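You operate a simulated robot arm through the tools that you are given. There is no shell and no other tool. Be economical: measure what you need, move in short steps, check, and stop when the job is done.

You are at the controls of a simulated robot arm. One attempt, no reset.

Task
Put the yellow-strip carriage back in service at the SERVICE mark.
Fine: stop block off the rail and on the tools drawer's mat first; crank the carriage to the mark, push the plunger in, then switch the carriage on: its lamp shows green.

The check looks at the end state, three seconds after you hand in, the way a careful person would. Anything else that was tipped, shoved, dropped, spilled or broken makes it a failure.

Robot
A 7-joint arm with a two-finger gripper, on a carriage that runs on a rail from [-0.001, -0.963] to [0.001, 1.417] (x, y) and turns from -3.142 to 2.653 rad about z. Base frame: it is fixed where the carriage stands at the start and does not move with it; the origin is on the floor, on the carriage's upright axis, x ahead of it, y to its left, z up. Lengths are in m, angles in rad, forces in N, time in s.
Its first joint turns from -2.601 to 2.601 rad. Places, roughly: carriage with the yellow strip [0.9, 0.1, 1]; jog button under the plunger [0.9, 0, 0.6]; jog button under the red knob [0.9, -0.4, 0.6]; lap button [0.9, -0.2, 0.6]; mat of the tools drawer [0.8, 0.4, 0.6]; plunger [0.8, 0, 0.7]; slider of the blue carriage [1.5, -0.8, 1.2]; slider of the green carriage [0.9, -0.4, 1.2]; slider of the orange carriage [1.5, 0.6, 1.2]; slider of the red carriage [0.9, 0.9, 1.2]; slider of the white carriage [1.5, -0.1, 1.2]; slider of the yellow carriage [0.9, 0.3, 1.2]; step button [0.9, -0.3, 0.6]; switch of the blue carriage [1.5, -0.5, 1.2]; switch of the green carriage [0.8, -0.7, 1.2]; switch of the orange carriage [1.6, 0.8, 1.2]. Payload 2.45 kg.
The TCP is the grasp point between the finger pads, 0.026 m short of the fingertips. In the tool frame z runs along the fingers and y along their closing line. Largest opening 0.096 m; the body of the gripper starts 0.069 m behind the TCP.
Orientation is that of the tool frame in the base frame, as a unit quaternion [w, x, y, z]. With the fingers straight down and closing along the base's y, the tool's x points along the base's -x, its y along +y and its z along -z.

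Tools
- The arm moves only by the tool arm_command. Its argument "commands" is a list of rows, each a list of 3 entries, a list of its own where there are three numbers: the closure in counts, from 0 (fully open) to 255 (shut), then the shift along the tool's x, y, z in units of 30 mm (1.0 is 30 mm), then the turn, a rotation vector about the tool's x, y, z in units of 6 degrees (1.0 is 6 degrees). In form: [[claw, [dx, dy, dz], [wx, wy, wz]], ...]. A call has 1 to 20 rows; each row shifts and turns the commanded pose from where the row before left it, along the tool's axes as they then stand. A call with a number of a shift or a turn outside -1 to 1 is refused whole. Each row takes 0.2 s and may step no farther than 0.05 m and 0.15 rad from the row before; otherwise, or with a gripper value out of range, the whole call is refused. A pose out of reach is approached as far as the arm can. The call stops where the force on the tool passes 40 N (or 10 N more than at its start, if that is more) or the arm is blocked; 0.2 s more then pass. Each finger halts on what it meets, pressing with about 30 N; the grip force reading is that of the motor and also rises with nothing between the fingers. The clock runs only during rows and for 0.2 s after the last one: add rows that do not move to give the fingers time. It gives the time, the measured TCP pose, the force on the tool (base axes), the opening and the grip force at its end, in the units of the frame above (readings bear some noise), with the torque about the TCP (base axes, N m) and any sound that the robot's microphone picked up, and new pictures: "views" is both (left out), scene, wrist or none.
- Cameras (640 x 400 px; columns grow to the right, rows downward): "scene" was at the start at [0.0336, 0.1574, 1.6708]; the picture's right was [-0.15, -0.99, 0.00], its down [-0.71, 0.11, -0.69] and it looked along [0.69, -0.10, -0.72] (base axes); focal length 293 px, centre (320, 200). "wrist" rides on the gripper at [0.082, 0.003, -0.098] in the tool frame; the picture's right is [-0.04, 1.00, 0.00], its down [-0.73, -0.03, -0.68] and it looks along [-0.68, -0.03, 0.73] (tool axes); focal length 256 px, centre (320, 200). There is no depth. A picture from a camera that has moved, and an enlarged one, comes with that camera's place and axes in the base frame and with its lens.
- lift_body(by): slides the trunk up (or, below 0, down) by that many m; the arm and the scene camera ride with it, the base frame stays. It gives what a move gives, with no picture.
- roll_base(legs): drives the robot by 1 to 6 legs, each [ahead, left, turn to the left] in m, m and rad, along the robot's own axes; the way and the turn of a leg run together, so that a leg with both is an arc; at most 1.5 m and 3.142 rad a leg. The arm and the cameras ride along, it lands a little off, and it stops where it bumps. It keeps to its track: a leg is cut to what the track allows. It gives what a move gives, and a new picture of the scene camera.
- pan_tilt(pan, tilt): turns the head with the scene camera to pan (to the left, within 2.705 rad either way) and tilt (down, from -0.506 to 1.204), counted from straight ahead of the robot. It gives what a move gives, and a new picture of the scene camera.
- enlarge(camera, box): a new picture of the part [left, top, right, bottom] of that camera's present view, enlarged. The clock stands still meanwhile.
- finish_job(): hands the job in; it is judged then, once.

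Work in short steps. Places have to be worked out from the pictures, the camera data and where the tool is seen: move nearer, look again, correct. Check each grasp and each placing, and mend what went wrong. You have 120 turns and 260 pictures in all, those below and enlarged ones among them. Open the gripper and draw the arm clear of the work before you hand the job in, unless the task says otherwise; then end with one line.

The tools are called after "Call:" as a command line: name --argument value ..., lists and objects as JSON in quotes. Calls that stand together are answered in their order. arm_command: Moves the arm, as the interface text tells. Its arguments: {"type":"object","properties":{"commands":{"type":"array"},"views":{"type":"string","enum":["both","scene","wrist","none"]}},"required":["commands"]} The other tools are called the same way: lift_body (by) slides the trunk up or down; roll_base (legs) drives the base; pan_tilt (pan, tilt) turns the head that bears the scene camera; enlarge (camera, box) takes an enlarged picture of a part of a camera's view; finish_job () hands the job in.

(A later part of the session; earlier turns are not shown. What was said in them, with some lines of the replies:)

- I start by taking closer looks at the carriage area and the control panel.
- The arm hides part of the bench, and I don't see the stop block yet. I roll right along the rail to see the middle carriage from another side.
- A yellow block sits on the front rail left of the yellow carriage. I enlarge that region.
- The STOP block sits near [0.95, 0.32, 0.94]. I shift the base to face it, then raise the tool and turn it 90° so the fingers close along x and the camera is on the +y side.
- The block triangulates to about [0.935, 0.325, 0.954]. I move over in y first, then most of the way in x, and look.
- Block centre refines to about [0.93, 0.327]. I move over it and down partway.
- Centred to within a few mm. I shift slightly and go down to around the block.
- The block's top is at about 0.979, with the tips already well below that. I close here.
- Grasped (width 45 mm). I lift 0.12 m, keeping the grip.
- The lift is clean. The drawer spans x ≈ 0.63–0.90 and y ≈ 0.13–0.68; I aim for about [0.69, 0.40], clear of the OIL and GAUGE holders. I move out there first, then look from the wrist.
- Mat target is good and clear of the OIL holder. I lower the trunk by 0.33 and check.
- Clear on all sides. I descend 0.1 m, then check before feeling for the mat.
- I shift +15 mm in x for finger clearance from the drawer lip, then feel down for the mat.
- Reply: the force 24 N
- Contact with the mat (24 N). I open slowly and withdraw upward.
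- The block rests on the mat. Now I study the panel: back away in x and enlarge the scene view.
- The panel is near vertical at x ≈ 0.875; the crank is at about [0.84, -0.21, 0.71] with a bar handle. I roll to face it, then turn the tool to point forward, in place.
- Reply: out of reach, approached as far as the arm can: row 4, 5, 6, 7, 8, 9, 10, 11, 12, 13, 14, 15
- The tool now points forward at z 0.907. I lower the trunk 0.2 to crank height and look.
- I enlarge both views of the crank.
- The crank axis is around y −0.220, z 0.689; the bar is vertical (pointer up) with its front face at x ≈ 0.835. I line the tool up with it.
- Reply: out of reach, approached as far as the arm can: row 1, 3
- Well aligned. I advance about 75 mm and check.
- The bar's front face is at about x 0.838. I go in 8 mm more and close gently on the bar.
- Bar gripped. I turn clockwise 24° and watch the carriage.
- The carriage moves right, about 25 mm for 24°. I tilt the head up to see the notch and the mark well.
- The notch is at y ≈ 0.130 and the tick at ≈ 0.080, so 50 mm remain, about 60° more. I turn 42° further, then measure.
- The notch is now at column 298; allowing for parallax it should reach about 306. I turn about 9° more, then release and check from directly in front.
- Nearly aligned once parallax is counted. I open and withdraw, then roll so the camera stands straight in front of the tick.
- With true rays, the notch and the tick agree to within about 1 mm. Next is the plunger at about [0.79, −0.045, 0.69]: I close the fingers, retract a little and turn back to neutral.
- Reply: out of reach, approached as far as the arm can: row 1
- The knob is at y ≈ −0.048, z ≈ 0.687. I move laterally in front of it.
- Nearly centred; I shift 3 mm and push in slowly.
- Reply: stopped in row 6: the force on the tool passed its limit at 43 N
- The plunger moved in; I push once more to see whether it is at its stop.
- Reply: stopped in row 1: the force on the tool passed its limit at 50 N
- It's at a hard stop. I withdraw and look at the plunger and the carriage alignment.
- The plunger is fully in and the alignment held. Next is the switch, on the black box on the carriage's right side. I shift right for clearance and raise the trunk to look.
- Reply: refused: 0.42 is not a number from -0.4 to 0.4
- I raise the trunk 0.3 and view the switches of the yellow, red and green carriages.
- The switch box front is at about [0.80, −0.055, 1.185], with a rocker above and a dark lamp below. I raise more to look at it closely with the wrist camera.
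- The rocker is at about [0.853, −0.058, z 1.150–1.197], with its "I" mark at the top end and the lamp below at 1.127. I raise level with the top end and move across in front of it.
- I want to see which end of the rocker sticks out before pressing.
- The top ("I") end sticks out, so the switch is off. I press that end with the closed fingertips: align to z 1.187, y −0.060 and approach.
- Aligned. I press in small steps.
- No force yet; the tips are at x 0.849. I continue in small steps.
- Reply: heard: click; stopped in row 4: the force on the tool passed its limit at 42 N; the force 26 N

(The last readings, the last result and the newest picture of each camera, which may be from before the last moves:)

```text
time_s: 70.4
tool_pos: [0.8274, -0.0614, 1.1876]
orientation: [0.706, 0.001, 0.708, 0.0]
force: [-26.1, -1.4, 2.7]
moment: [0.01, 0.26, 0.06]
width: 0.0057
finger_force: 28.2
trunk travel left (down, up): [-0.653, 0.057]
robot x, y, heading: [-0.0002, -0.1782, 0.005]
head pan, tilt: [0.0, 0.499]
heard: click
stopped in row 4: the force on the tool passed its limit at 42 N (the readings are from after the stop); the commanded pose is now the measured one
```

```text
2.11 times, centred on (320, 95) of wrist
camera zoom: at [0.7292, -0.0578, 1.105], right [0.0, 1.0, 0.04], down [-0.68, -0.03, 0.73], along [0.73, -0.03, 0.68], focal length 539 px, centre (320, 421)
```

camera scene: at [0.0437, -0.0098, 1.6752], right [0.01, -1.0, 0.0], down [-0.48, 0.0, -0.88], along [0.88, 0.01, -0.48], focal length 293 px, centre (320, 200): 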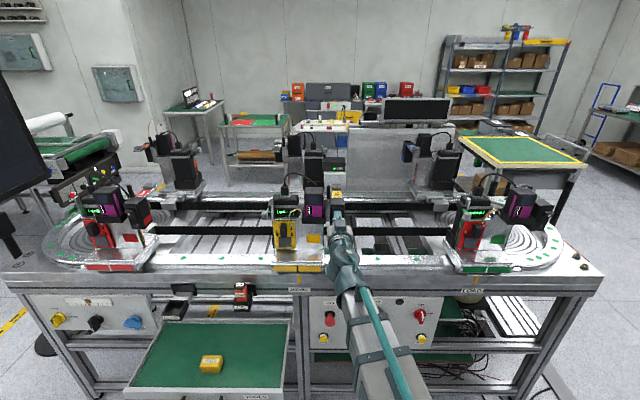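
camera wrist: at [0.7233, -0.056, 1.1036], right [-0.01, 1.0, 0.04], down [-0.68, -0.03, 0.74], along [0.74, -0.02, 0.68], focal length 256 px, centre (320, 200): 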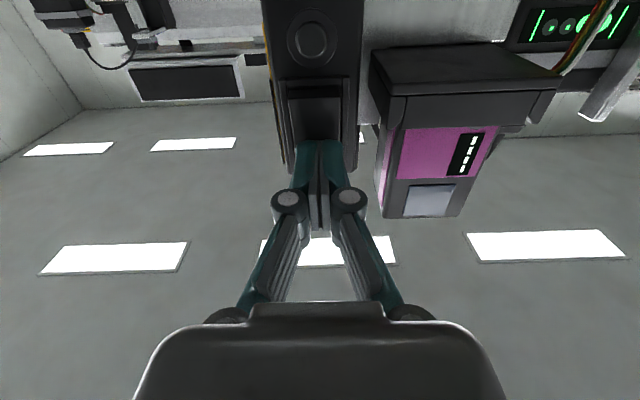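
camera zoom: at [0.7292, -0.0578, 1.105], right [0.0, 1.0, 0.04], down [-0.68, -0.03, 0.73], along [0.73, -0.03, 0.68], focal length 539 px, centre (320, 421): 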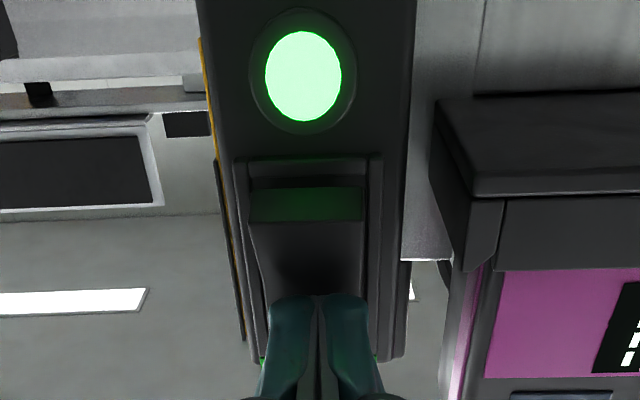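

A click was heard and the lamp is green. I withdraw straight back, move aside, open the gripper, and check everything.

Call:
arm_command --commands '[[255, [0, 0, -1], [0, 0, 0]], [255, [0, 0, -1], [0, 0, 0]], [255, [0, 0, -1], [0, 0, 0]], [255, [0, -1, 0], [0, 0, 0]], [255, [0, -1, 0], [0, 0, 0]], [255, [0, -1, 0], [0, 0, 0]], [120, [0, -1, 0], [0, 0, 0]], [30, [0, -1, 0], [0, 0, 0]], [0, [0, 0, 0], [0, 0, 0]], [0, [0, 0, 0], [0, 0, 0]]]'

Call:
enlarge --camera "scene" --box '[250, 170, 380, 300]'

Call:
enlarge --camera "scene" --box '[120, 270, 460, 400]'

```text
time_s: 72.6
tool_pos: [0.7438, -0.2112, 1.1857]
orientation: [0.706, -0.001, 0.708, 0.001]
force: [-0.2, 0.0, 0.4]
moment: [-0.04, -0.02, 0.01]
width: 0.0961
finger_force: 0.0
trunk travel left (down, up): [-0.653, 0.057]
robot x, y, heading: [0.0005, -0.1778, 0.008]
head pan, tilt: [0.0, 0.499]
camera scene: at [0.0437, -0.0099, 1.6752], right [0.01, -1.0, 0.0], down [-0.48, 0.0, -0.88], along [0.88, 0.01, -0.48], focal length 293 px, centre (320, 200)
camera wrist: at [0.6449, -0.208, 1.1032], right [0.0, 1.0, 0.04], down [-0.68, -0.03, 0.74], along [0.74, -0.03, 0.68], focal length 256 px, centre (320, 200)
```

scene: 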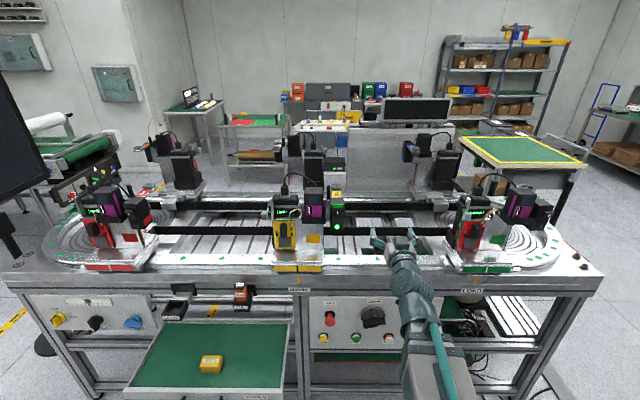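
wrist: 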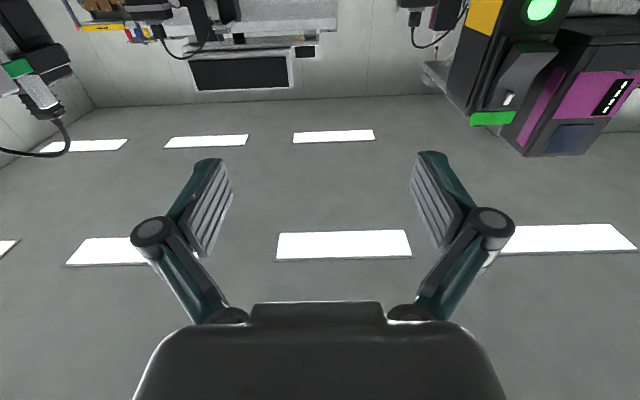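

```text
3.08 times, centred on (315, 235) of scene
camera zoom: at [0.0437, -0.0099, 1.6752], right [0.01, -1.0, 0.0], down [-0.48, 0.0, -0.88], along [0.88, 0.01, -0.48], focal length 902 px, centre (335, 92)
```

zoom: 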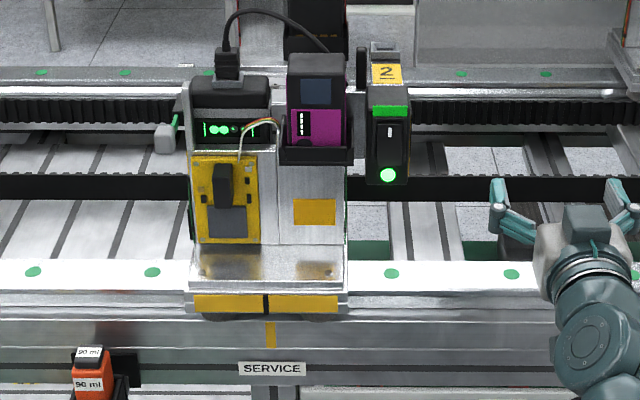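

```text
1.88 times, centred on (290, 335) of scene
camera zoom: at [0.0437, -0.0099, 1.6752], right [0.01, -1.0, 0.0], down [-0.48, 0.0, -0.88], along [0.88, 0.01, -0.48], focal length 552 px, centre (376, -54)
```

zoom: 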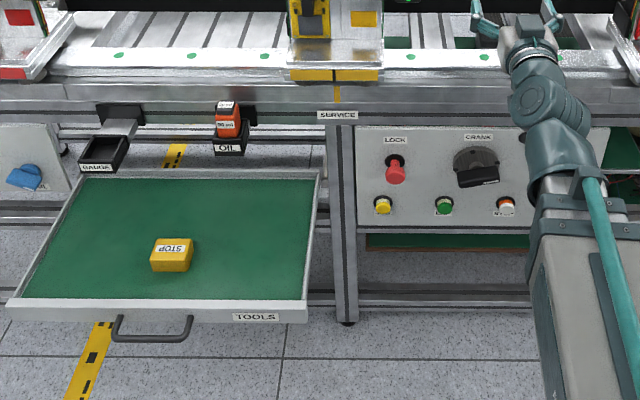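

Everything checks out: the lamp is green, the plunger is in, the notch is on the mark, the block is on the mat, and the arm is clear with the gripper open. I hand in.

Call:
finish_job

```text
The job is handed in.
```

The yellow-strip carriage is back in service at the SERVICE mark: the stop block is on the tools drawer's mat, the carriage is within about 1 mm of the mark, the plunger is in, and its lamp shows green.
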